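You operate a simulated robot arm through the tools that you are given. There is no shell and no other tool.

You run a simulated robot arm. Do the job below in one go: nothing can be reset, and whatever is moved stays where it is left.

JOB
Top the hopper up to MAX from the pail that the job card names.
Fine: its lid goes on the lid rest; the other pails stay shut; leave the pump in the pail, clip open, lever up.
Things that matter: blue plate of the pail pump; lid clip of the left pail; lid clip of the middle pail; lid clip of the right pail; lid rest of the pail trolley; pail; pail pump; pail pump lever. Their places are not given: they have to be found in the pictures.

Only the result counts: the job must be done as asked and must still hold three seconds after the hand-in. Knocking over, shifting, dropping, spilling or breaking anything else fails it. Lids that push on must go on centred and level and be pressed home; caps that screw on are set level and turned clockwise until they are tight.

ROBOT AND FRAMES
A 7-joint arm with a two-finger parallel gripper, fixed in place. Base frame: the origin is on the floor under the middle of its stand, x ahead of it, y to its left, z up. Units: mm, degrees, N and s.
It reaches about 1524 mm from its shoulder. Its first joint turns from -149.0 to 149.0 degrees. Payload 3.5 kg.
The TCP is the grasp point between the finger pads, 23 mm short of the fingertips. In the tool frame z runs along the fingers and y along their closing line. Largest opening 94 mm; finger width 38, thickness 10; the body of the gripper, 54 by 96 mm, starts 39 mm behind the TCP.
Orientation is that of the tool frame in the base frame, as [roll, pitch, yaw] about the fixed x, y, z axes, in that order (R = Rz(yaw) Ry(pitch) Rx(roll)). With the fingers straight down and closing along the base's y, the tool's x points along the base's -x, its y along +y and its z along -z.

CONTROLS
- The arm moves only by the tool servo_tool. Its argument "series" is a list that holds one entry, the list of rows, each a list of 7 numbers: the shift along the base's x, y, z in units of 20 mm (1.0 is 20 mm), then the turn, a rotation vector about the base's x, y, z in units of 5 degrees (1.0 is 5 degrees), then the finger opening in mm, from 0 to 94. In form: [[[tx, ty, tz, ax, ay, az, claw], ...]]. A call has 1 to 20 rows; each row shifts and turns the commanded pose from where the row before left it. A call with a number of a shift or a turn outside -1 to 1 is refused whole. A row lasts 0.2 s, in which the tool goes at most 50 mm and 8.6 degrees; a call with a longer step from one row to the next is refused whole, and so is a gripper value outside its range. A pose out of reach is approached as far as the arm can. The call stops where the force on the tool passes 70 N (or 10 N more than at its start, if that is more) or the arm is blocked; 0.2 s more then pass. The fingers move at their own pace (about 153 mm/s each) and stop on an object; they squeeze with about 41 N. The grip force told is the motor's: it shows also when the fingers shut on nothing. Time passes only in rows, and 0.2 s behind the last, so rows that do not move let the fingers close. It gives the time, the measured TCP pose, the force on the tool (base axes), the opening and the grip force at its end, in the units of the frame above (readings bear some noise), with the torque about the TCP (base axes, N m) and any sound that the robot's microphone picked up, and new pictures: "pictures" is both (left out), scene, wrist or none.
- Cameras (640 x 400 px; columns grow to the right, rows downward): "scene" is fixed at [402.7, -499.5, 1607.5]; the picture's right is [0.90, -0.44, 0.00], its down [-0.24, -0.49, -0.83] and it looks along [0.37, 0.75, -0.55] (base axes); focal length 355 px, centre (320, 200). "wrist" rides on the gripper at [86, 16, -74] in the tool frame; the picture's right is [-0.18, 0.98, 0.00], its down [-0.58, -0.11, -0.81] and it looks along [-0.79, -0.15, 0.59] (tool axes); focal length 243 px, centre (320, 200).
- point_at(camera, pixels): for up to 12 pixels [column, row] of the newest picture of that camera ("zoom" is the newest enlarged one), the place [x, y, z] in the base frame of the surface seen there, good to about 2 mm. It takes no simulated time.
- close_up(camera, box): a new picture of the part [left, top, right, bottom] of that camera's present view, enlarged. It takes no simulated time.
- hand_in(): hands the job in; it is judged then, once.

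Open the gripper and draw the arm clear of the work before you hand the job in, unless the task says otherwise.

The tools are called after "Request:" as a command line: name --argument value ..., lists and objects as JSON in quotes. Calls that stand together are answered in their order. servo_tool: Moves the arm, as the interface text tells. Its arguments: {"type":"object","properties":{"series":{"type":"array"},"pictures":{"type":"string","enum":["both","scene","wrist","none"]}},"required":["series"]} The other tools are called the same way: point_at (camera, pixels) gives the place of the surface under pixels of a picture; close_up (camera, box) takes an enlarged picture of a part of a camera's view; hand_in () hands the job in.

At the start:

```text
t: 0.0
position: [951.3, 546.1, 1251.0]
orientation: [-180.0, 0.0, 180.0]
wrist_force: [0.1, -0.5, -0.5]
wrist_torque: [-0.01, 0.0, 0.01]
gripper_width: 94.1
grip_force: 0.0
```

scene: 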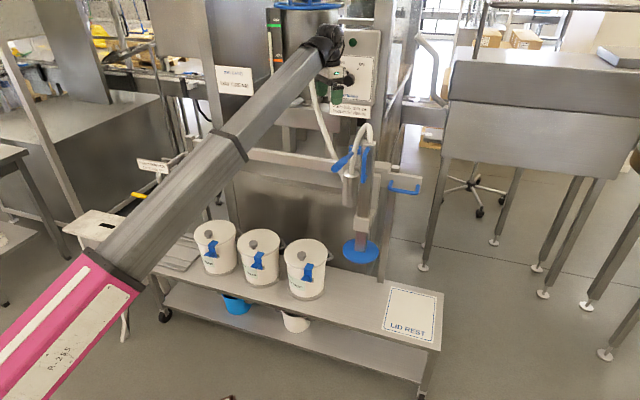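
wrist: 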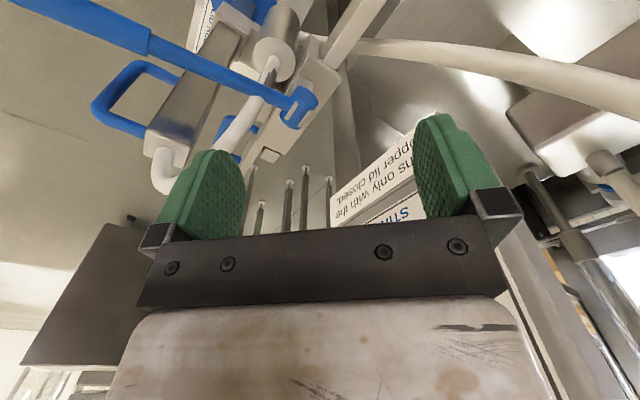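

The scene shows three pails at about (215,245), (258,257), (305,268), a pump hanging at about (360,200) and the lid rest at (408,312). I take close-ups to read the job card and see the details.

Request:
close_up --camera "scene" --box '[180, 200, 340, 300]'

Request:
close_up --camera "scene" --box '[200, 0, 440, 150]'

Request:
close_up --camera "scene" --box '[300, 110, 460, 280]'

Request:
close_up --camera "scene" --box '[60, 140, 220, 260]'

```text
4.00 times, centred on (260, 250) of scene
```

zoom: 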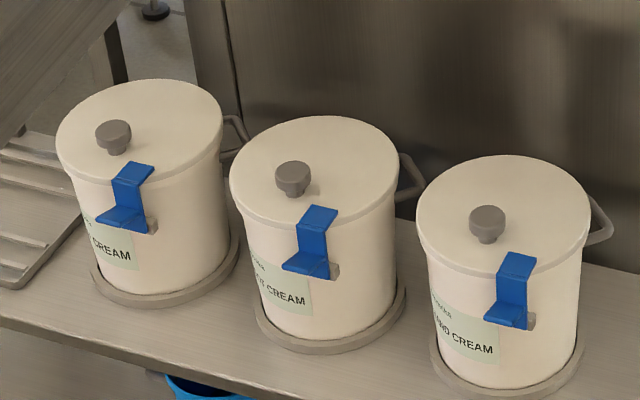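

```text
2.67 times, centred on (320, 75) of scene
```

zoom: 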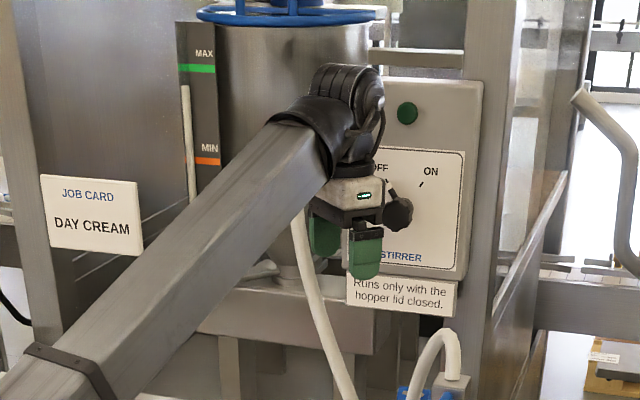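

```text
2.35 times, centred on (380, 195) of scene
```

zoom: 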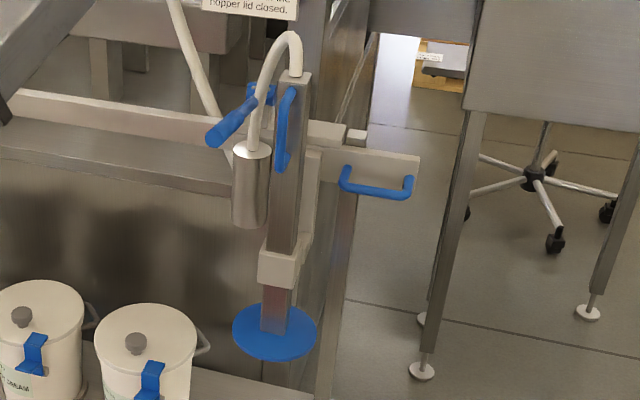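

```text
3.33 times, centred on (140, 200) of scene
```

zoom: 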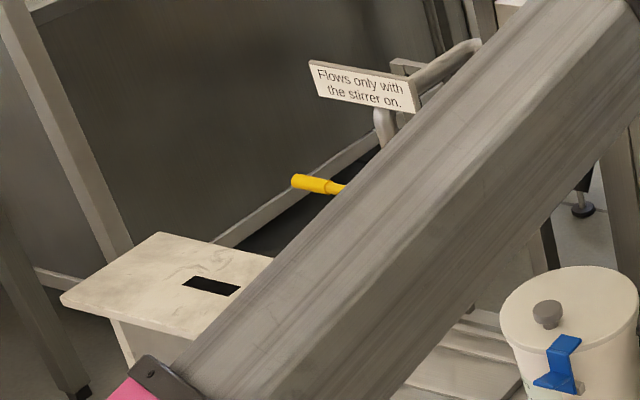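

The job card at (85,205) of the zoom says DAY CREAM. Now I enlarge the labels and the pump parts further.

Request:
close_up --camera "scene" --box '[195, 240, 235, 265]'

Request:
close_up --camera "scene" --box '[235, 250, 275, 280]'

Request:
close_up --camera "scene" --box '[280, 260, 330, 295]'

Request:
close_up --camera "scene" --box '[320, 110, 430, 200]'

Request:
close_up --camera "wrist" --box '[80, 0, 400, 200]'

Request:
close_up --camera "scene" --box '[330, 180, 450, 280]'

```text
16.00 times, centred on (215, 252) of scene
```

zoom: 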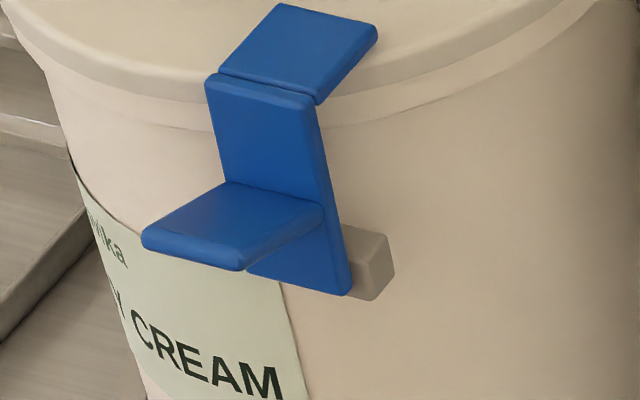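

```text
13.33 times, centred on (255, 265) of scene
```

zoom: 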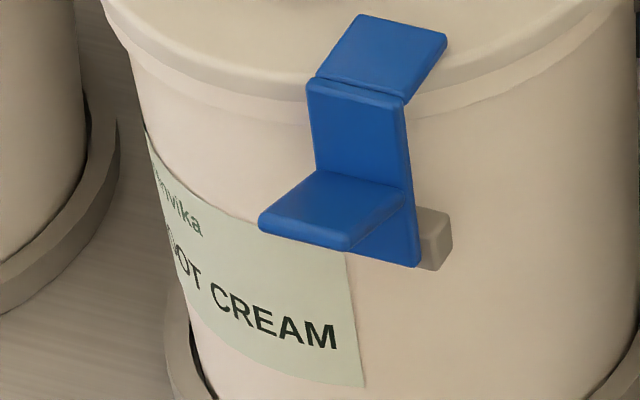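

```text
11.43 times, centred on (305, 278) of scene
```

zoom: 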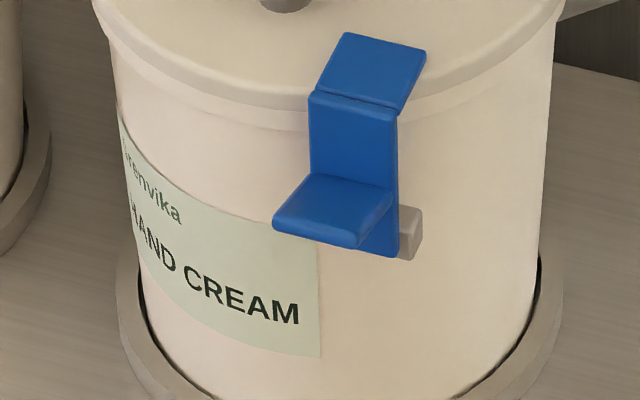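

```text
4.44 times, centred on (375, 155) of scene
```

zoom: 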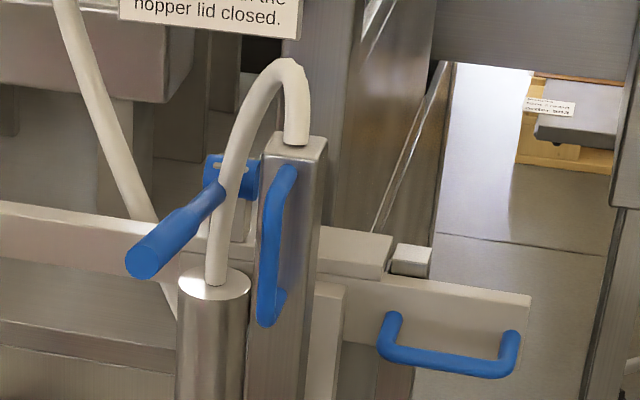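

```text
2.00 times, centred on (240, 100) of wrist
```

zoom: 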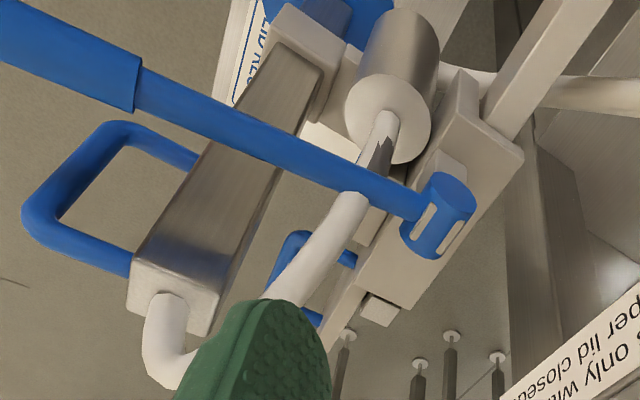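

```text
4.00 times, centred on (390, 230) of scene
```

zoom: 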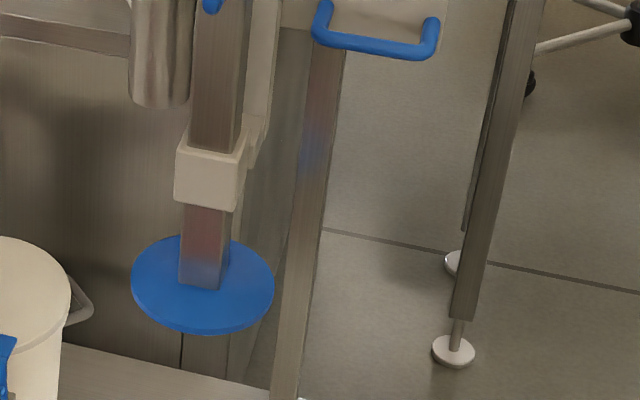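

The left pail's label ends in "Y CREAM" (DAY CREAM), the middle is FOOT and the right is HAND. I measure the key places on the pails, the pump and the rail.

Request:
point_at --camera "scene" --pixels '[[208, 234], [213, 243], [209, 255], [211, 248], [250, 245], [296, 256], [360, 252], [405, 187], [360, 170], [352, 200], [365, 215], [408, 312]]'

Request:
point_at --camera "wrist" --pixels '[[40, 15], [140, 35], [220, 80], [296, 105], [165, 185], [165, 140], [100, 110], [275, 45], [190, 100], [320, 60], [275, 155], [380, 45]]'

```text
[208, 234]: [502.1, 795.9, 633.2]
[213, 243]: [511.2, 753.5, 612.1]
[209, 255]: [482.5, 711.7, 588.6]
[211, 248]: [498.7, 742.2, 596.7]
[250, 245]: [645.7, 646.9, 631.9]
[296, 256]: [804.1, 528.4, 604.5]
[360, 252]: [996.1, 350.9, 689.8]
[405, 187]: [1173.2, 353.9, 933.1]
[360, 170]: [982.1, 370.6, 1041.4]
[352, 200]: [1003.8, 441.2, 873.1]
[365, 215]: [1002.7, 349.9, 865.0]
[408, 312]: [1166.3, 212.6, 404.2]
```

```text
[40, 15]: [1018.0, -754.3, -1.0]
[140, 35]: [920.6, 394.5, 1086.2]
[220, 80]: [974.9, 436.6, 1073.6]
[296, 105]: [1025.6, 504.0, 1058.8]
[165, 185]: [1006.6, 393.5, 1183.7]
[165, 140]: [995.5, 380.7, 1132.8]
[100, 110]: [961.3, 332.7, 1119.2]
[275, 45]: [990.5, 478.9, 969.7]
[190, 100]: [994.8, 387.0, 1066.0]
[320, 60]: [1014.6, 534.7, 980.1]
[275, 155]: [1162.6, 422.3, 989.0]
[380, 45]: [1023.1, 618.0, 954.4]
```

I look closer at the rail, bracket and pump to understand how the pump moves.

Request:
close_up --camera "scene" --box '[325, 120, 389, 160]'

Request:
close_up --camera "scene" --box '[335, 155, 399, 215]'

Request:
close_up --camera "scene" --box '[335, 210, 399, 270]'

Request:
close_up --camera "scene" --box '[180, 120, 440, 240]'

Request:
close_up --camera "wrist" --box '[180, 0, 420, 150]'

Request:
close_up --camera "scene" --box '[360, 160, 440, 280]'

```text
10.00 times, centred on (357, 140) of scene
```

zoom: 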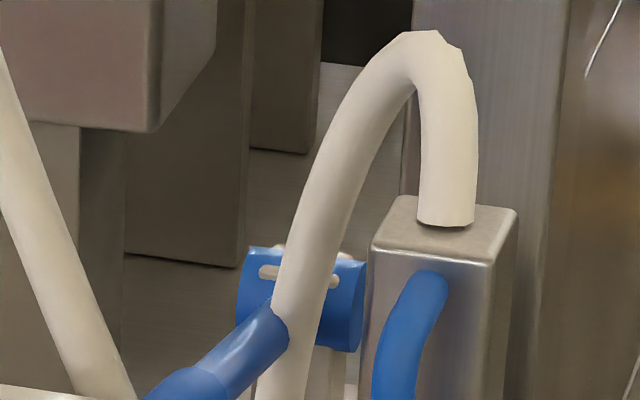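

```text
6.67 times, centred on (367, 185) of scene
```

zoom: 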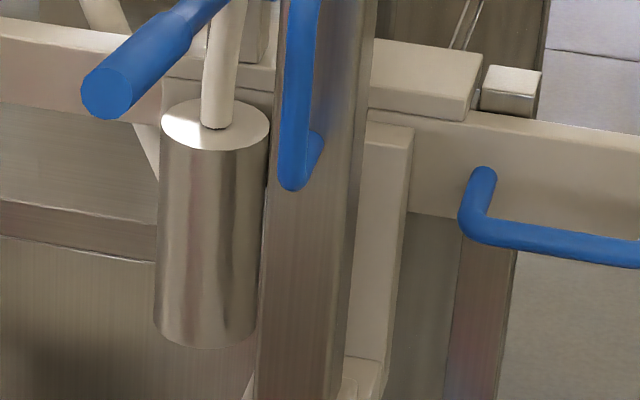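

```text
6.67 times, centred on (367, 240) of scene
```

zoom: 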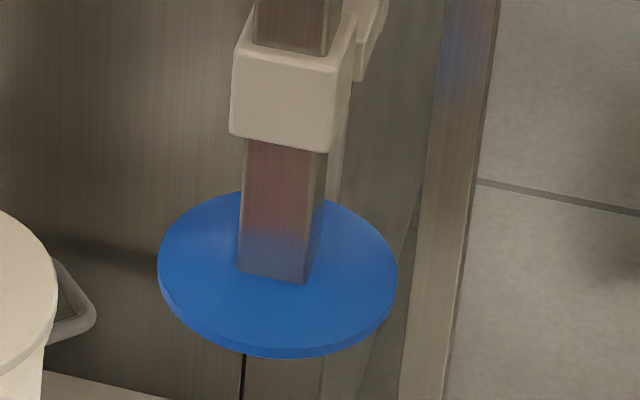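

```text
2.46 times, centred on (310, 180) of scene
```

zoom: 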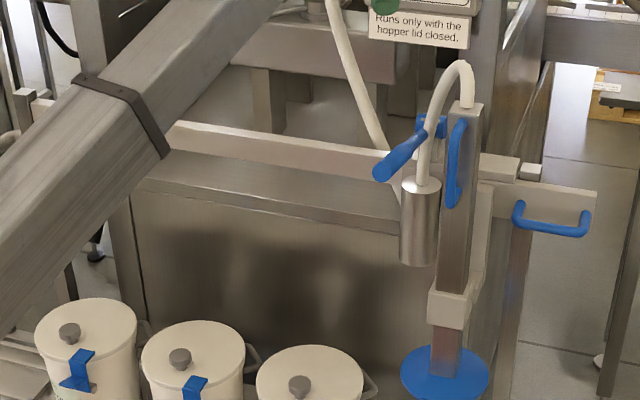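

```text
2.67 times, centred on (300, 75) of wrist
```

zoom: 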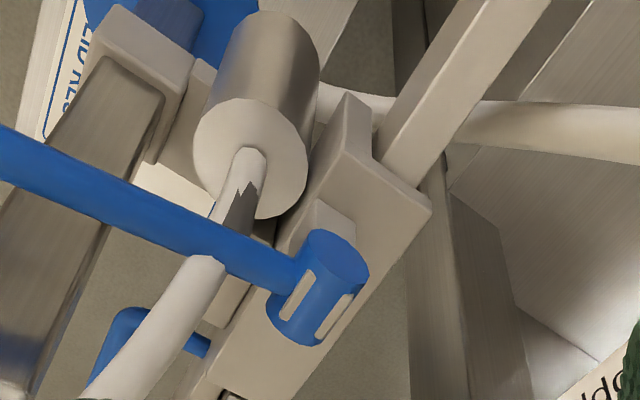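

```text
3.33 times, centred on (400, 220) of scene
```

zoom: 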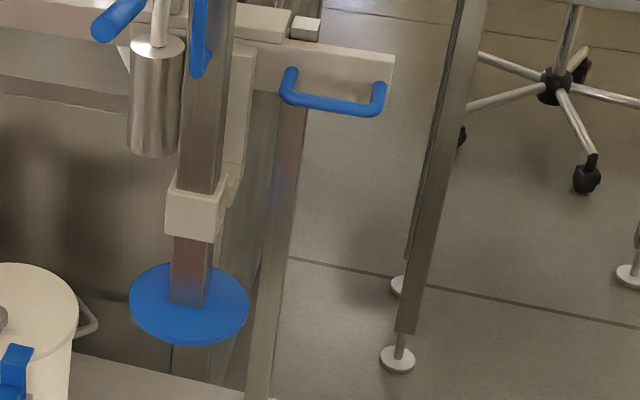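

The carriage rides on a rail with a U-handle, the column slides through a collar and a blue lever hinges on the carriage. I look at the hopper gauge and the blue clips more closely.

Request:
close_up --camera "scene" --box '[250, 0, 330, 80]'

Request:
close_up --camera "scene" --box '[180, 205, 250, 285]'

Request:
close_up --camera "scene" --box '[370, 270, 450, 350]'

Request:
close_up --camera "scene" --box '[320, 60, 400, 130]'

```text
5.00 times, centred on (290, 40) of scene
```

zoom: 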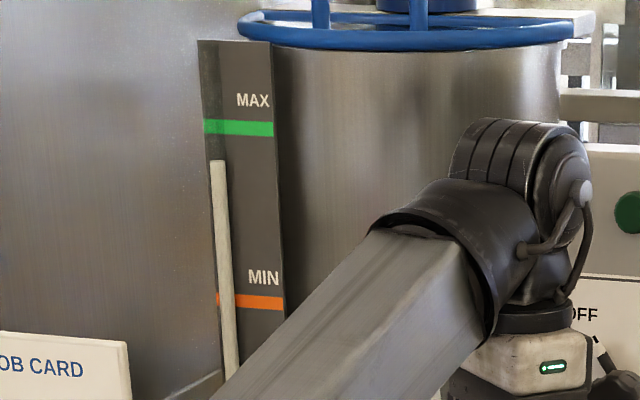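

```text
5.00 times, centred on (215, 245) of scene
```

zoom: 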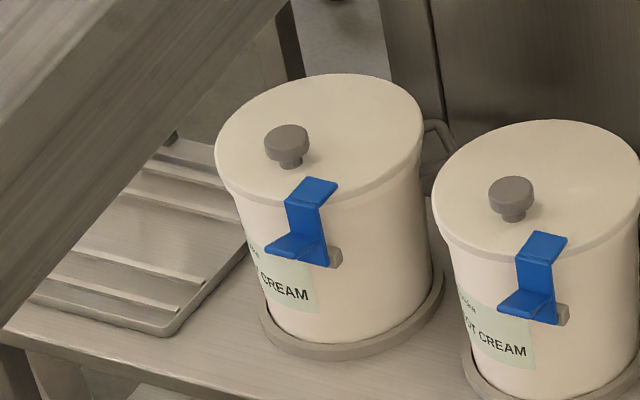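

```text
5.00 times, centred on (410, 310) of scene
```

zoom: 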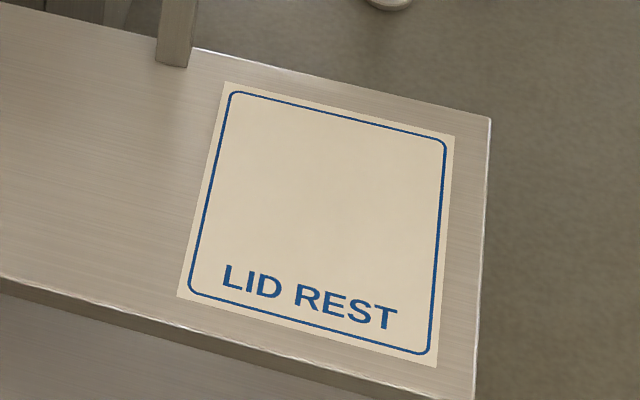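

```text
5.71 times, centred on (360, 95) of scene
```

zoom: 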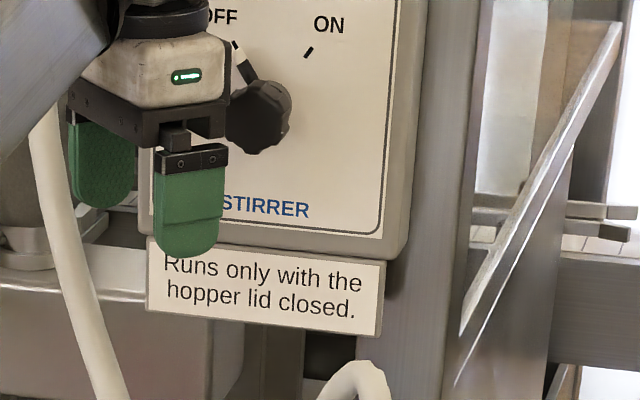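

I zoom on the left pail once more to measure its lid, knob, clip and tab precisely.

Request:
close_up --camera "scene" --box '[190, 212, 246, 247]'

```text
11.43 times, centred on (218, 230) of scene
```

zoom: 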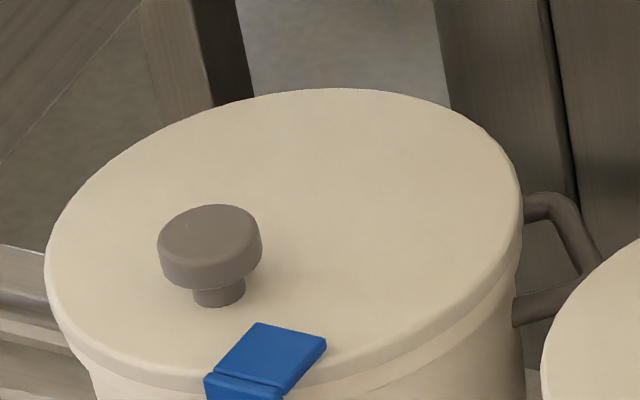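

I measure the lid rim, knob top and clip tongue in this zoom.

Request:
point_at --camera "zoom" --pixels '[[210, 222], [218, 298], [50, 260], [70, 200], [330, 95], [430, 110], [510, 190], [505, 240], [400, 340], [130, 350], [265, 345], [240, 382]]'

Request:
close_up --camera "scene" --box '[190, 235, 230, 267]'

```text
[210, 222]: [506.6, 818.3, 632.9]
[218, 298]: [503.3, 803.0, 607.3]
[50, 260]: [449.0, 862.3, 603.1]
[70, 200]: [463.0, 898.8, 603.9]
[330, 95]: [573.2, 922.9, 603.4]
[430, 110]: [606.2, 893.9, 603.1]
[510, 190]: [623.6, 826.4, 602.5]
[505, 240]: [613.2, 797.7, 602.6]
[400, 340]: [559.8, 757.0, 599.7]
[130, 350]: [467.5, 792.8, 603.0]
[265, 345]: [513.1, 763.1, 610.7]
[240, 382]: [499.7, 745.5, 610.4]
```

```text
12.50 times, centred on (210, 251) of scene
```

zoom: 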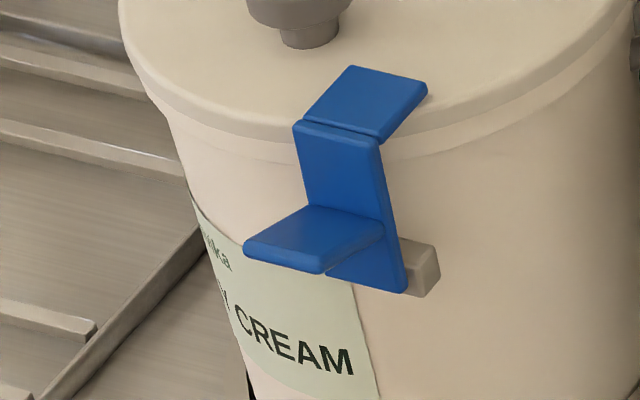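

I measure the clip's tongue, plate, tab and hinge block in the newest zoom.

Request:
point_at --camera "zoom" --pixels '[[355, 70], [420, 90], [380, 132], [302, 122], [340, 165], [312, 208], [375, 232], [252, 245], [320, 265], [400, 285], [420, 268], [435, 250]]'

Request:
close_up --camera "scene" --box '[180, 200, 244, 290]'

```text
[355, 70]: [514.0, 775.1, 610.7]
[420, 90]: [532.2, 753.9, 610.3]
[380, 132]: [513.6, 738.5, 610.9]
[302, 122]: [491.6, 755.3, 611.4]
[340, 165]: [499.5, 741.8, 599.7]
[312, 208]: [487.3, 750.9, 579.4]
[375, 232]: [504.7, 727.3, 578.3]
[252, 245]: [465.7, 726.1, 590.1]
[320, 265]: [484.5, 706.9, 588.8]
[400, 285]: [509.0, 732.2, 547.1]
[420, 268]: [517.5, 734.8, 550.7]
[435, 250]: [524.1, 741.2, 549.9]
```

```text
4.44 times, centred on (212, 245) of scene
```

zoom: 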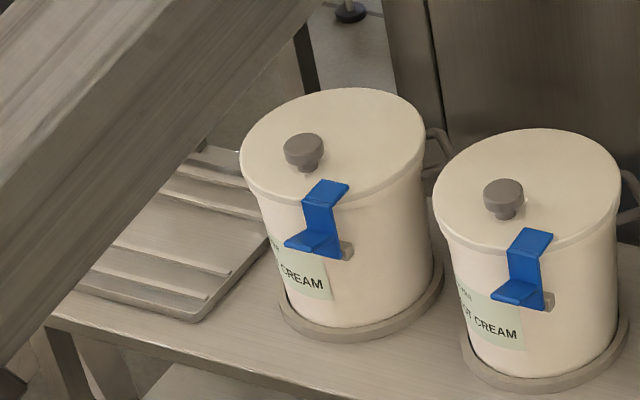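

I retract the arm away from the pump (-x), lower a bit and turn +48° about z so that the wrist camera looks at the pails' fronts.

Request:
servo_tool --series '[[[-1, 0, -0.3, 0, 0, 0.48, 94], [-1, 0, -0.3, 0, 0, 0.48, 94], [-1, 0, -0.3, 0, 0, 0.48, 94], [-1, 0, -0.3, 0, 0, 0.48, 94], [-1, 0, -0.3, 0, 0, 0.48, 94], [-1, 0, -0.3, 0, 0, 0.48, 94], [-1, 0, -0.3, 0, 0, 0.48, 94], [-1, 0, -0.3, 0, 0, 0.48, 94], [-1, 0, -0.3, 0, 0, 0.48, 94], [-1, 0, -0.3, 0, 0, 0.48, 94], [-1, 0, -0.5, 0, 0, 0.48, 94], [-1, 0, -0.5, 0, 0, 0.48, 94], [-1, 0, -0.5, 0, 0, 0.48, 94], [-1, 0, -0.5, 0, 0, 0.48, 94], [-1, 0, -0.5, 0, 0, 0.48, 94], [-1, 0, -0.5, 0, 0, 0.48, 94], [-1, 0, -0.5, 0, 0, 0.48, 94], [-1, 0, -0.5, 0, 0, 0.48, 94], [-1, 0, -0.5, 0, 0, 0.48, 94], [-1, 0, -0.5, 0, 0, 0.48, 94]]]' --pictures "both"

```text
t: 1.7
position: [808.6, 547.7, 1208.0]
orientation: [179.8, 0.0, -164.4]
wrist_force: [-5.2, 14.7, -2.0]
wrist_torque: [-1.3, -0.68, -1.53]
gripper_width: 94.2
grip_force: 0.1
stopped in row 8: the force on the tool passed its limit at 85 N (the readings are from after the stop); the commanded pose is now the measured one
```

scene: 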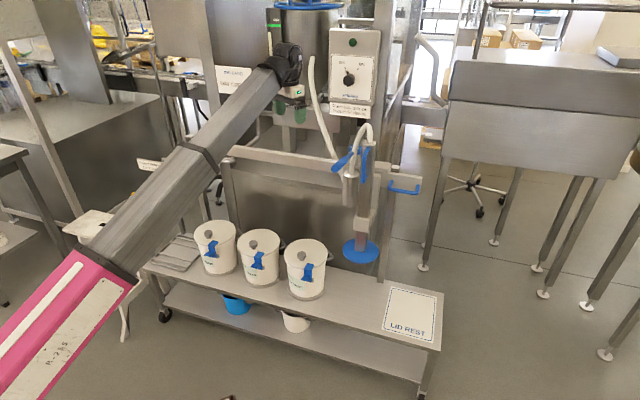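
wrist: 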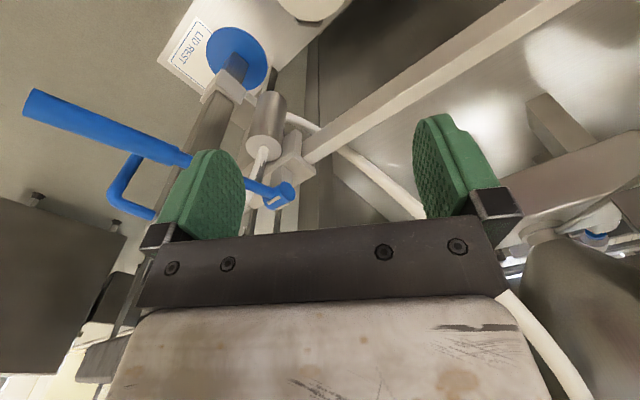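

The move stopped at 85 N with the tool at (808,548,1208), pushed in +y. I look at what the gripper touched before going on.

Request:
close_up --camera "scene" --box '[240, 20, 360, 160]'

Request:
close_up --camera "wrist" --box '[320, 100, 640, 400]'

Request:
point_at --camera "scene" --pixels '[[290, 95], [315, 80], [322, 110], [330, 140], [290, 50], [262, 90], [305, 110], [190, 155], [240, 100], [290, 75], [347, 75], [300, 25]]'

Request:
point_at --camera "wrist" --pixels '[[520, 310], [560, 370], [385, 185], [600, 280], [560, 190], [450, 60], [350, 160], [80, 250], [40, 300], [110, 360], [590, 220], [30, 110]]'

```text
2.86 times, centred on (300, 90) of scene
```

zoom: 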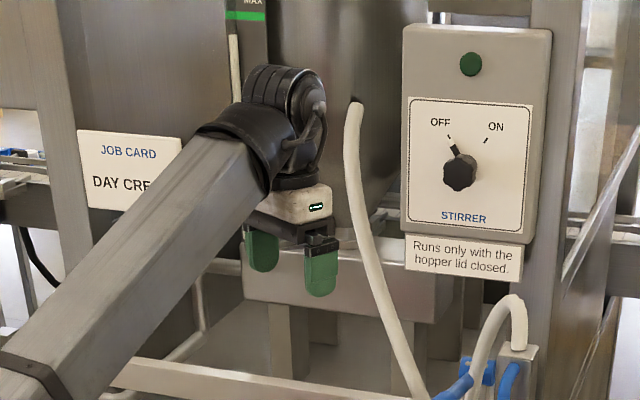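

```text
1.33 times, centred on (480, 250) of wrist
```

zoom: 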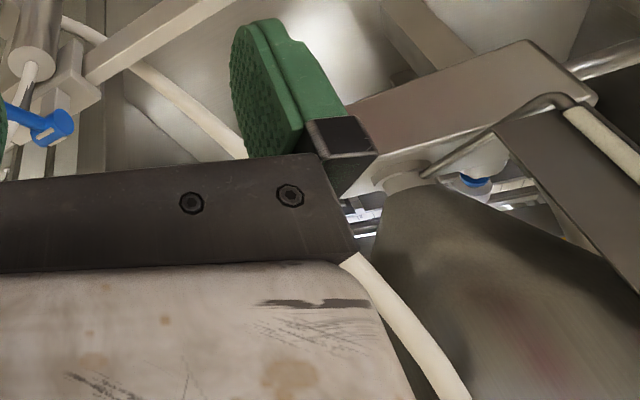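

```text
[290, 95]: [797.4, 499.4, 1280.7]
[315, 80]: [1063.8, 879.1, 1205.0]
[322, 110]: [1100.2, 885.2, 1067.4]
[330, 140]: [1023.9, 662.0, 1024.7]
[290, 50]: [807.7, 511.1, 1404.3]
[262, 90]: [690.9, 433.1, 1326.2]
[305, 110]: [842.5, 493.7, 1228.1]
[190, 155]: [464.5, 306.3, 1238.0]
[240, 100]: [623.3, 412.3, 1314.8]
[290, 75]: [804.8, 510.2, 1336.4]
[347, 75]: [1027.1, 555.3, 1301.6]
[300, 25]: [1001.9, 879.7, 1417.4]
```

```text
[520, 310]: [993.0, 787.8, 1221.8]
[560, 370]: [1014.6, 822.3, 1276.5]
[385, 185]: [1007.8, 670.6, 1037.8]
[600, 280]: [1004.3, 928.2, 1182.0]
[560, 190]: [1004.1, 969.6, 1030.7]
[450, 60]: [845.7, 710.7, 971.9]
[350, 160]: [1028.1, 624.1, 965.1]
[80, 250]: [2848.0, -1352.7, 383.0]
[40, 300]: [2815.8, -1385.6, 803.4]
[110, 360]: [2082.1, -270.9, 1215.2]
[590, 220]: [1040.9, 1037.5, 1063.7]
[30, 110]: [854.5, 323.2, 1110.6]
```

Nothing in the pictures is near the gripper (the hose at (1008,671,1038) is 200 mm off). I wait two rows without motion to see whether the force persists.

Request:
servo_tool --series '[[[0, 0, 0, 0, 0, 0, 94], [0, 0, 0, 0, 0, 0, 94]]]' --pictures "none"

```text
t: 2.3
position: [809.4, 547.5, 1208.2]
orientation: [179.8, 0.0, -164.3]
wrist_force: [-9.4, 22.5, -8.4]
wrist_torque: [-1.97, -1.68, -2.44]
gripper_width: 93.9
grip_force: 0.2
```

The residual force (-9, 22, -8) N with its torque acts about 104 mm behind and 90 mm above the TCP: the camera side of the hand touches the robot's own forearm. I measure the forearm to plan a clear orientation.

Request:
point_at --camera "scene" --pixels '[[95, 275], [60, 310], [30, 350], [10, 390], [80, 380], [110, 290], [150, 220], [200, 150], [260, 80], [285, 60], [280, 100], [303, 90]]'

Request:
close_up --camera "scene" --box '[0, 230, 160, 400]'

```text
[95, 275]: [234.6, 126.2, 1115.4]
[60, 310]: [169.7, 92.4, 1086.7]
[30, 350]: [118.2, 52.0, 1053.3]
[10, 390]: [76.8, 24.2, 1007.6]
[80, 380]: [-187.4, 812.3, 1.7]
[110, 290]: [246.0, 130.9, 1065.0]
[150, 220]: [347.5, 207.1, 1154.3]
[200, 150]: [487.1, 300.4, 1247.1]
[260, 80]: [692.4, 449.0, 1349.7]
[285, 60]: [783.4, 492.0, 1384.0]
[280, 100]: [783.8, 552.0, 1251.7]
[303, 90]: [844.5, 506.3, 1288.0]
```

```text
2.35 times, centred on (80, 315) of scene
```

zoom: 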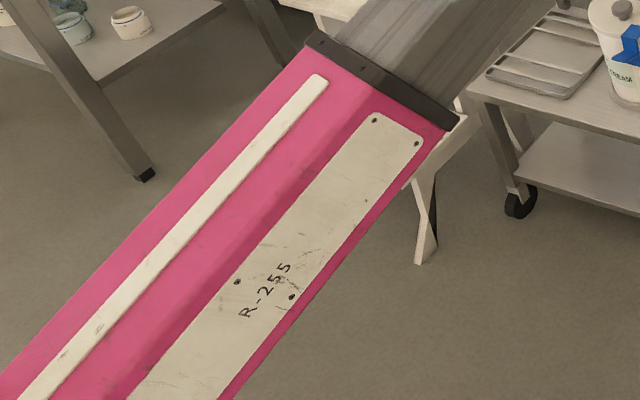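

The boom is telescopic and the camera housing bumps it when the camera sits beneath it, so I turn back -45° first (camera to the side), with no translation.

Request:
servo_tool --series '[[[0, 0, 0, 0, 0, -0.7, 94], [0, 0, 0, 0, 0, -0.9, 94], [0, 0, 0, 0, 0, -0.9, 94], [0, 0, 0, 0, 0, -0.9, 94], [0, 0, 0, 0, 0, -0.9, 94], [0, 0, 0, 0, 0, -0.9, 94], [0, 0, 0, 0, 0, -0.9, 94], [0, 0, 0, 0, 0, -0.9, 94], [0, 0, 0, 0, 0, -0.9, 94], [0, 0, 0, 0, 0, -0.9, 94], [0, 0, 0, 0, 0, -0.4, 94]]]' --pictures "none"

```text
t: 4.7
position: [809.1, 546.7, 1208.1]
orientation: [179.9, 0.0, 149.9]
wrist_force: [-0.4, -0.2, -0.6]
wrist_torque: [-0.02, 0.01, -0.02]
gripper_width: 93.9
grip_force: 0.0
```

The force is gone (below 1 N) at yaw 150. I now move toward (420,800,850), in front and above the left pail, staying clear of the rail.

Request:
servo_tool --series '[[[-0.97, 0.3, -0.9, 0, 0, 0, 94], [-0.97, 0.3, -0.9, 0, 0, 0, 94], [-0.97, 0.3, -0.9, 0, 0, 0, 94], [-0.97, 0.3, -0.9, 0, 0, 0, 94], [-0.97, 0.3, -0.9, 0, 0, 0, 94], [-0.97, 0.4, -0.9, 0, 0, 0, 94], [-0.97, 0.5, -0.9, 0, 0, 0, 94], [-0.97, 0.6, -0.9, 0, 0, 0, 94], [-0.97, 0.7, -0.9, 0, 0, 0, 94], [-0.97, 0.8, -0.9, 0, 0, 0, 94], [-0.97, 0.8, -0.9, 0, 0, 0, 94], [-0.97, 0.8, -0.9, 0, 0, 0, 94], [-0.97, 0.8, -0.9, 0, 0, 0, 94], [-0.97, 0.8, -0.9, 0, 0, 0, 94], [-0.97, 0.8, -0.9, 0, 0, 0, 94], [-0.97, 0.8, -0.9, 0, 0, 0, 94], [-0.97, 0.8, -0.9, 0, 0, 0, 94], [-0.97, 0.8, -0.9, 0, 0, 0, 94], [-0.97, 0.8, -0.9, 0, 0, 0, 94], [-0.97, 0.8, -0.9, 0, 0, 0, 94]]]' --pictures "both"

```text
t: 8.9
position: [420.9, 798.1, 846.3]
orientation: [179.7, 0.2, 149.8]
wrist_force: [-0.1, 0.6, -0.2]
wrist_torque: [-0.02, 0.03, 0.01]
gripper_width: 94.0
grip_force: 0.1
```

scene: 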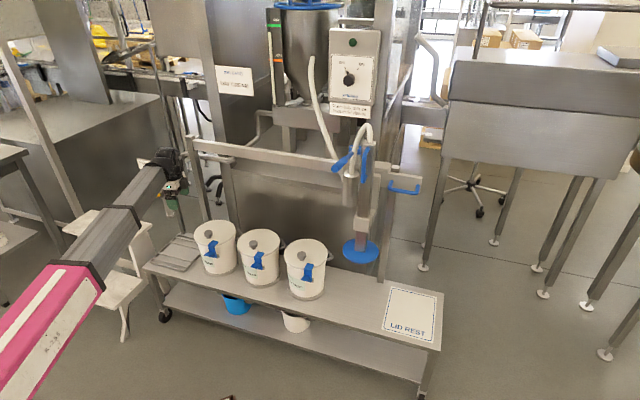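
wrist: 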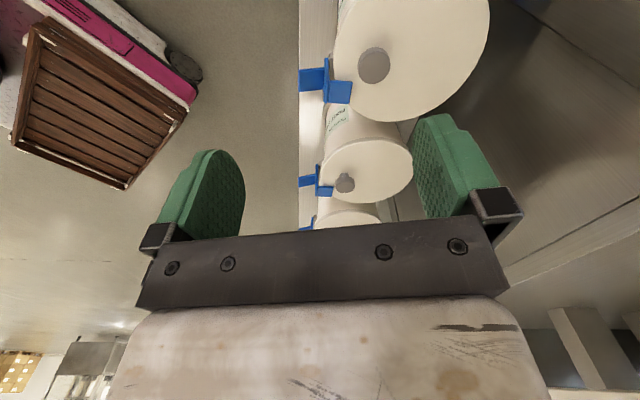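

The view is clear now: the left pail's clip is at (328,82) in the wrist picture. I enlarge it and measure lid and clip.

Request:
close_up --camera "wrist" --box '[280, 0, 500, 130]'

Request:
point_at --camera "wrist" --pixels '[[375, 65], [340, 45], [345, 85], [380, 118], [440, 108], [480, 60], [488, 10], [330, 92], [350, 82], [328, 65], [304, 72], [304, 88]]'

Request:
close_up --camera "scene" --box '[180, 100, 440, 270]'

```text
2.91 times, centred on (390, 65) of wrist
```

zoom: 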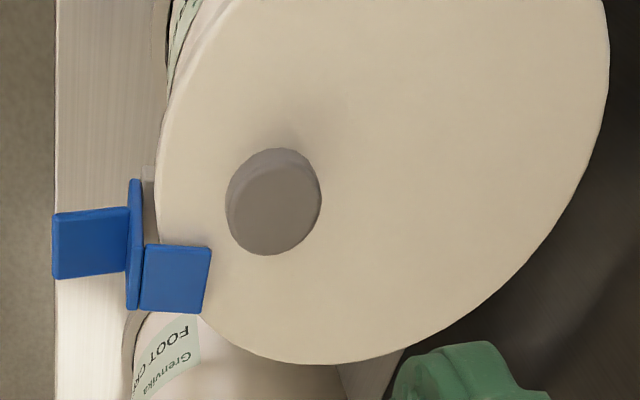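

```text
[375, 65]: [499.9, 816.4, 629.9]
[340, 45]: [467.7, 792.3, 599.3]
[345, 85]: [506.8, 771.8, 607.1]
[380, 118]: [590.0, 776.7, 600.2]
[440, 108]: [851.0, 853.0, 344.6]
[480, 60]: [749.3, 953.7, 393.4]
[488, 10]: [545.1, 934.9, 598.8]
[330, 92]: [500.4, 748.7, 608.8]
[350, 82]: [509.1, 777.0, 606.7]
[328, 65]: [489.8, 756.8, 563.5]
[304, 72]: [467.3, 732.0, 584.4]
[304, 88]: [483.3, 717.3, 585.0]
```

```text
2.35 times, centred on (310, 185) of scene
```

zoom: 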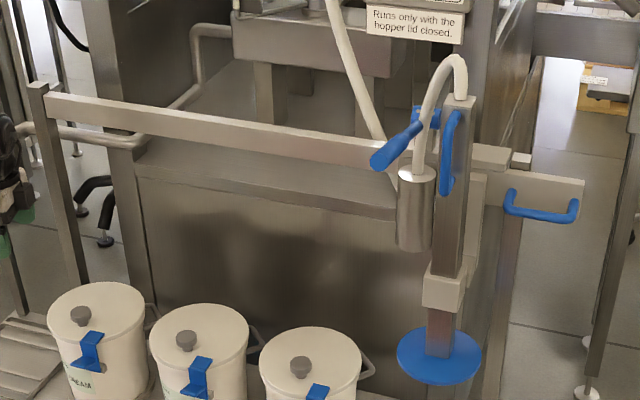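

Clip tab outer edge is near (475,720,587) with the clip hinge low at z≈550, so pressing the tab down should swing it open. I close the fingers, turn to yaw ≈137.5 and go above the tab at fingertip z≈640.

Request:
servo_tool --series '[[[0.233, -0.32, -0.76, 0, 0, -0.207, 0], [0.233, -0.32, -0.76, 0, 0, -0.207, 0], [0.233, -0.32, -0.76, 0, 0, -0.207, 0], [0.233, -0.32, -0.76, 0, 0, -0.207, 0], [0.233, -0.32, -0.76, 0, 0, -0.207, 0], [0.233, -0.32, -0.76, 0, 0, -0.207, 0], [0.233, -0.32, -0.76, 0, 0, -0.207, 0], [0.233, -0.32, -0.76, 0, 0, -0.207, 0], [0.233, -0.32, -0.76, 0, 0, -0.207, 0], [0.233, -0.32, -0.76, 0, 0, -0.207, 0], [0.233, -0.32, -0.76, 0, 0, -0.207, 0], [0.233, -0.32, -0.76, 0, 0, -0.207, 0]]]' --pictures "both"

```text
t: 11.5
position: [476.5, 720.1, 665.8]
orientation: [179.7, 0.0, 137.4]
wrist_force: [-0.2, 1.0, 0.2]
wrist_torque: [0.01, -0.01, -0.02]
gripper_width: 0.2
grip_force: 40.6
```

scene: 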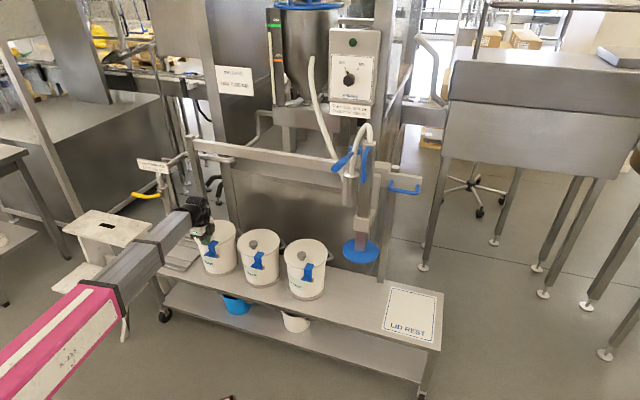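
wrist: 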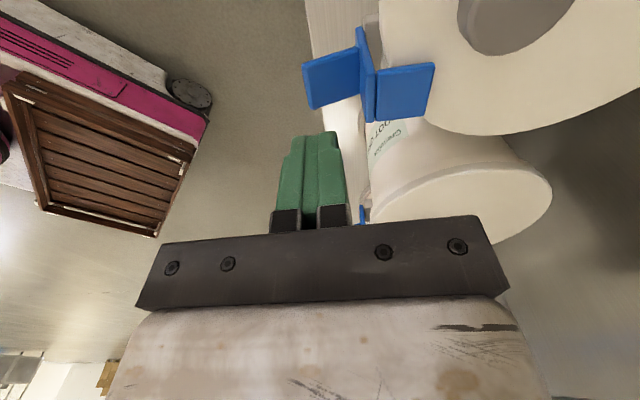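

The fingers hang above the tab, which shows at (330,82) in the wrist picture. I enlarge and measure the tab and hinge from this closer view.

Request:
close_up --camera "wrist" --box '[260, 20, 460, 150]'

Request:
close_up --camera "scene" --box '[175, 190, 245, 280]'

Request:
point_at --camera "wrist" --pixels '[[308, 70], [314, 104], [350, 58], [355, 88], [360, 35], [372, 115], [430, 66], [425, 114], [380, 72], [378, 115], [374, 28], [378, 50]]'

```text
3.08 times, centred on (360, 85) of wrist
```

zoom: 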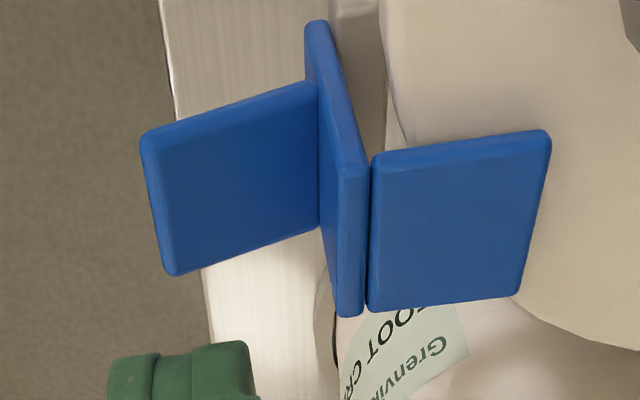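

```text
4.44 times, centred on (210, 235) of scene
```

zoom: 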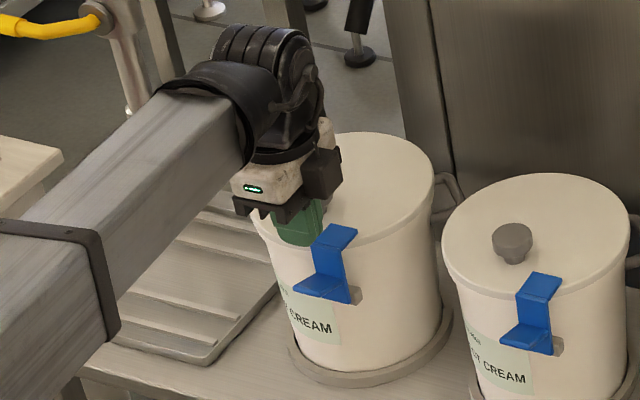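

```text
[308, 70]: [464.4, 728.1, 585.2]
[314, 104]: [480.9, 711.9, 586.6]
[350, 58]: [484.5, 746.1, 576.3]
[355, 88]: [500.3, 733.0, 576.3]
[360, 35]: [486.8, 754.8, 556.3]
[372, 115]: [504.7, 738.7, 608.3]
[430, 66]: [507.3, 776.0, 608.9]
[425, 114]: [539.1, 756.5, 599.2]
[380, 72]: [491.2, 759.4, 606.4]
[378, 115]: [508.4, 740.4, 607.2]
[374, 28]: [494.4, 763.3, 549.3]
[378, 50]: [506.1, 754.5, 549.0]
```

The tab spans from root (492,740,576) to outer edge (473,720,586), right under the fingers. I descend onto it and press while drifting outward (-n) to follow its arc.

Request:
servo_tool --series '[[[0, 0, -0.92, 0, 0, 0, 0], [0, 0, -0.92, 0, 0, 0, 0], [0, 0, -0.9, 0, 0, 0, 0], [-0.051, -0.055, -0.35, 0, 0, 0, 0], [-0.051, -0.055, -0.35, 0, 0, 0, 0], [-0.22, -0.239, -0.25, 0, 0, 0, 0], [-0.22, -0.239, -0.25, 0, 0, 0, 0]]]' --pictures "both"

```text
t: 13.1
position: [463.8, 708.3, 587.5]
orientation: [179.9, 0.1, 137.4]
wrist_force: [-15.5, -8.4, 28.6]
wrist_torque: [0.44, -0.47, -0.23]
gripper_width: 0.1
grip_force: 41.3
```

scene: 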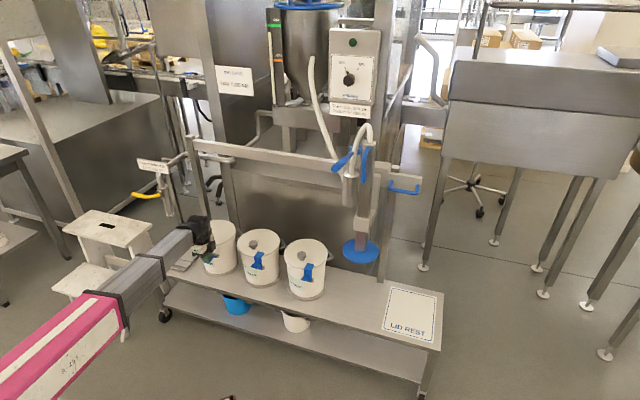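
wrist: 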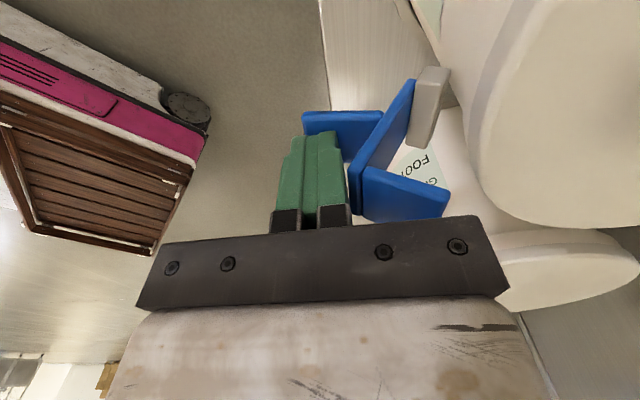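

The clip has swung about 30° and the tongue is off the lid; the plate now leans on the fingers (17 N outward). I keep pressing with more outward drift.

Request:
servo_tool --series '[[[-0.17, -0.184, -0.1, 0, 0, 0, 0], [-0.17, -0.184, -0.25, 0, 0, 0, 0], [-0.1, -0.11, -0.25, 0, 0, 0, 0]]]' --pictures "wrist"

```text
t: 13.9
position: [456.5, 698.2, 575.8]
orientation: [179.8, 0.0, 137.3]
wrist_force: [-12.1, -10.8, 13.4]
wrist_torque: [0.15, -0.33, -0.18]
gripper_width: 0.2
grip_force: 41.0
```

wrist: 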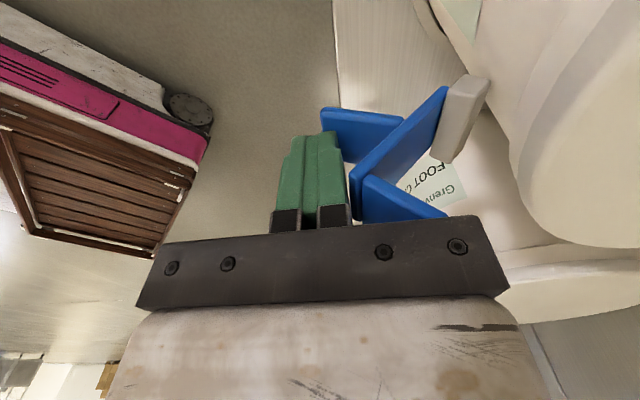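

The clip is now around 40° open. I lift 60 mm to see whether it stays there.

Request:
servo_tool --series '[[[-0.2, -0.21, 0.2, 0, 0, 0, 0], [-0.2, -0.21, 0.9, 0, 0, 0, 0], [0, 0, 1, 0, 0, 0, 0], [0, 0, 1, 0, 0, 0, 0]]]' --pictures "both"

Request:
close_up --camera "wrist" --box '[260, 20, 460, 150]'

Request:
close_up --camera "scene" --box '[175, 190, 245, 280]'

```text
t: 14.9
position: [449.4, 691.0, 638.8]
orientation: [179.7, 0.0, 137.5]
wrist_force: [-0.4, 0.7, -0.1]
wrist_torque: [-0.03, -0.01, 0.0]
gripper_width: 0.0
grip_force: 41.2
```

scene: 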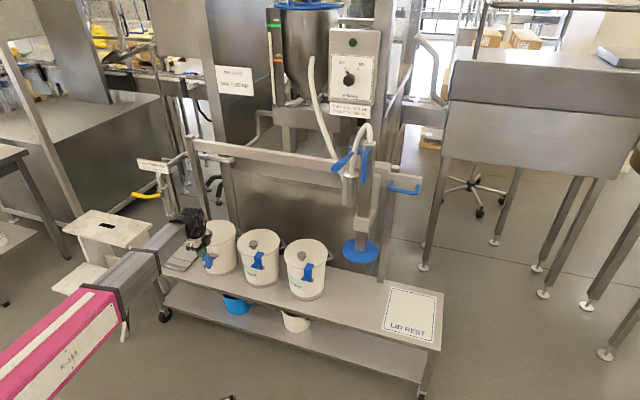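
wrist: 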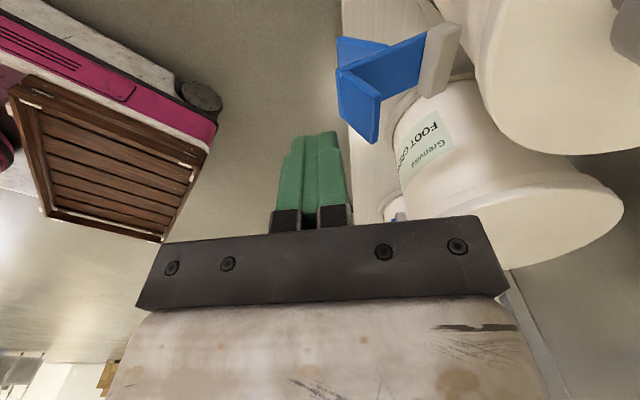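

```text
3.08 times, centred on (360, 85) of wrist
```

zoom: 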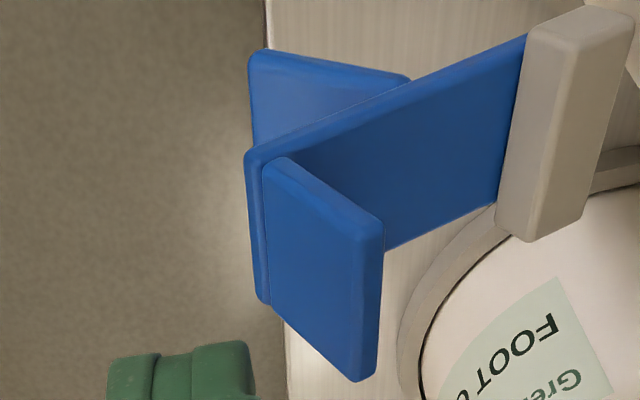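

```text
4.44 times, centred on (210, 235) of scene
```

zoom: 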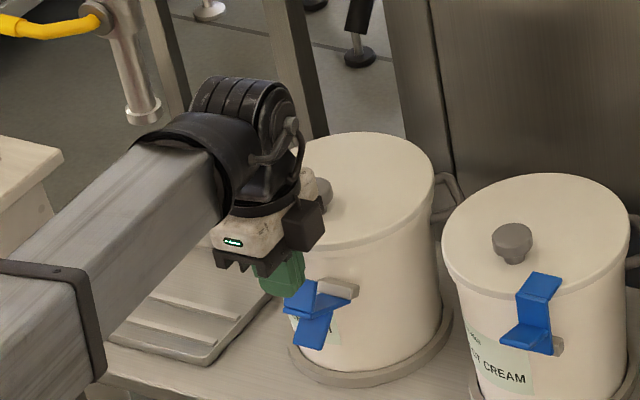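

The clip stays open and has swung out well. I measure its present angle.

Request:
point_at --camera "wrist" --pixels '[[420, 50], [415, 80], [345, 75], [380, 80], [345, 45], [375, 130], [365, 105], [343, 105], [440, 40], [430, 90], [605, 25], [390, 70]]'

```text
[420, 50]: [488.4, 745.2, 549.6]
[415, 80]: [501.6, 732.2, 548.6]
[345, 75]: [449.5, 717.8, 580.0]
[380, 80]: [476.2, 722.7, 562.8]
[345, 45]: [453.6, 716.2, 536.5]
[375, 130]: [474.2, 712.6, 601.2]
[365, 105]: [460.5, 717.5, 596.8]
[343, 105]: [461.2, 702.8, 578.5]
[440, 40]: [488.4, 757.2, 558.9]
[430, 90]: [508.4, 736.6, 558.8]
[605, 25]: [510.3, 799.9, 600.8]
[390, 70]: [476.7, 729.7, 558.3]
```

The clip plate leans about 57° out and holds. To open it fully I move the closed fingers over its inner face (between tongue and lid edge) and push it down further.

Request:
servo_tool --series '[[[0, 0, 0.7, 0, 0, 0, 0], [0.72, 0.84, 0, 0, 0, 0, 0], [0.72, 0.84, 0, 0, 0, 0, 0], [0, 0, -1, 0, 0, 0, 0], [0, 0, -1, 0, 0, 0, 0], [0, 0, -0.7, 0, 0, 0, 0], [0, 0, -0.4, 0, 0, 0, 0], [0, 0, -0.4, 0, 0, 0, 0]]]' --pictures "wrist"

```text
t: 16.7
position: [478.2, 721.7, 583.8]
orientation: [179.8, 0.1, 137.4]
wrist_force: [0.5, -6.2, 50.2]
wrist_torque: [-0.2, 0.57, -0.06]
gripper_width: 0.1
grip_force: 41.3
```

wrist: 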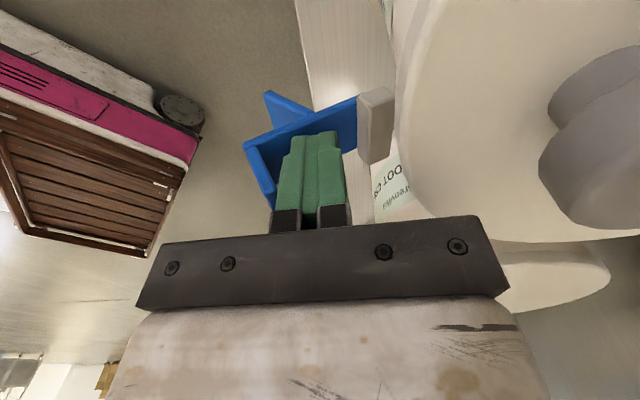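

The clip resists with 50 N just below where it was, so it is at its open stop. I raise the fingers and check it, opening the gripper for the knob on the way.

Request:
servo_tool --series '[[[0, 0, 0.5, 0, 0, 0, 0], [0, 0, 1, 0, 0, 0, 0], [0, 0, 1, 0, 0, 0, 0], [0, 0, 1, 0, 0, 0, 0], [0, 0, 1, 0, 0, 0, 0], [0, 0, 1, 0, 0, 0, 80], [0, 0, 1, 0, 0, 0, 80]]]' --pictures "both"

Request:
close_up --camera "wrist" --box '[260, 0, 560, 150]'

Request:
point_at --camera "wrist" --pixels '[[340, 60], [350, 75], [360, 85], [370, 95], [300, 60], [310, 75]]'

```text
t: 18.3
position: [479.6, 724.7, 710.5]
orientation: [179.8, 0.0, 137.5]
wrist_force: [0.7, 0.2, 1.1]
wrist_torque: [-0.02, 0.02, 0.03]
gripper_width: 79.9
grip_force: 0.0
```

scene: 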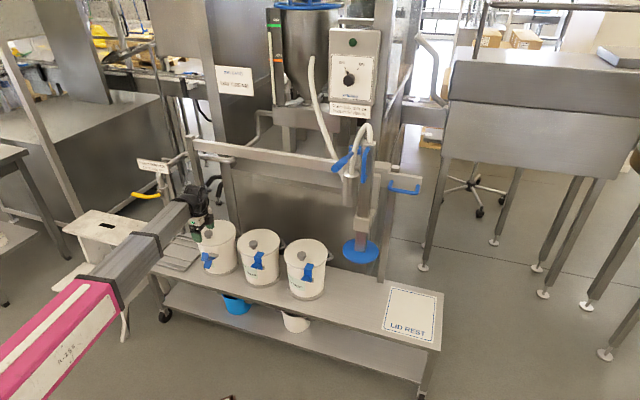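
wrist: 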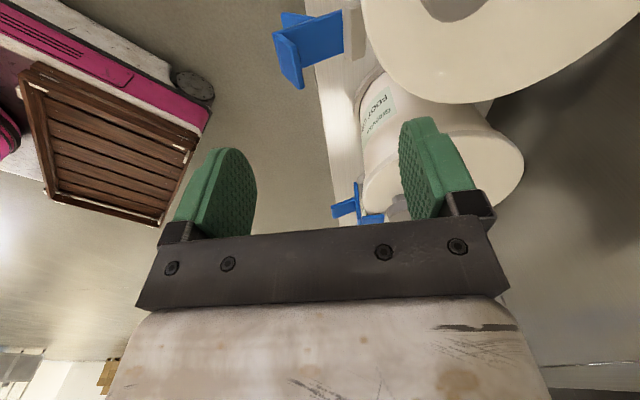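

```text
2.13 times, centred on (410, 75) of wrist
```

zoom: 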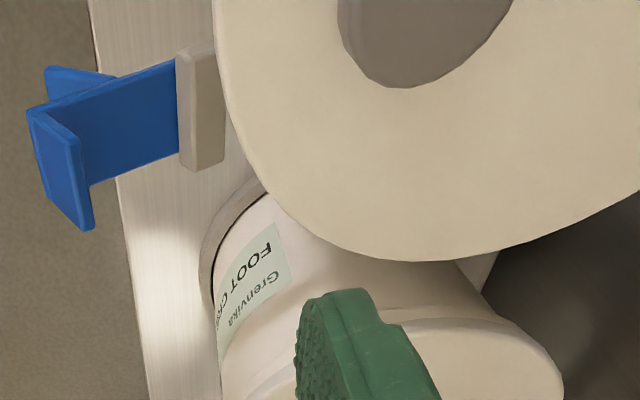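

```text
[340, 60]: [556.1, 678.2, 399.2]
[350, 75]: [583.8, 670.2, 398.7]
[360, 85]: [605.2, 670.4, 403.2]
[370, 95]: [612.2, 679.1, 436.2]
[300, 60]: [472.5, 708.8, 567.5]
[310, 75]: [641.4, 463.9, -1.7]
```

The clip is fully open. Now I measure the knob precisely from the scene camera before gripping it.

Request:
close_up --camera "scene" --box '[192, 215, 242, 250]'

```text
11.43 times, centred on (217, 232) of scene
```

zoom: 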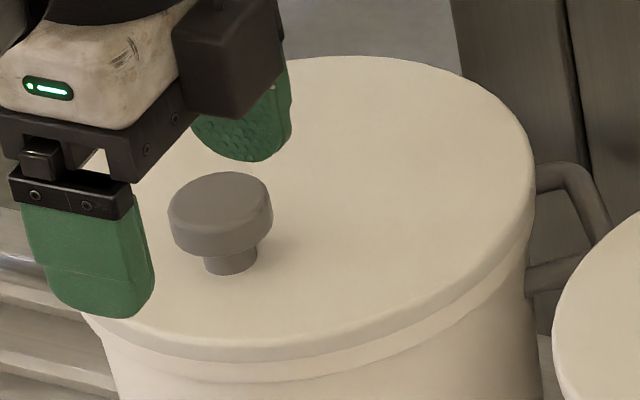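

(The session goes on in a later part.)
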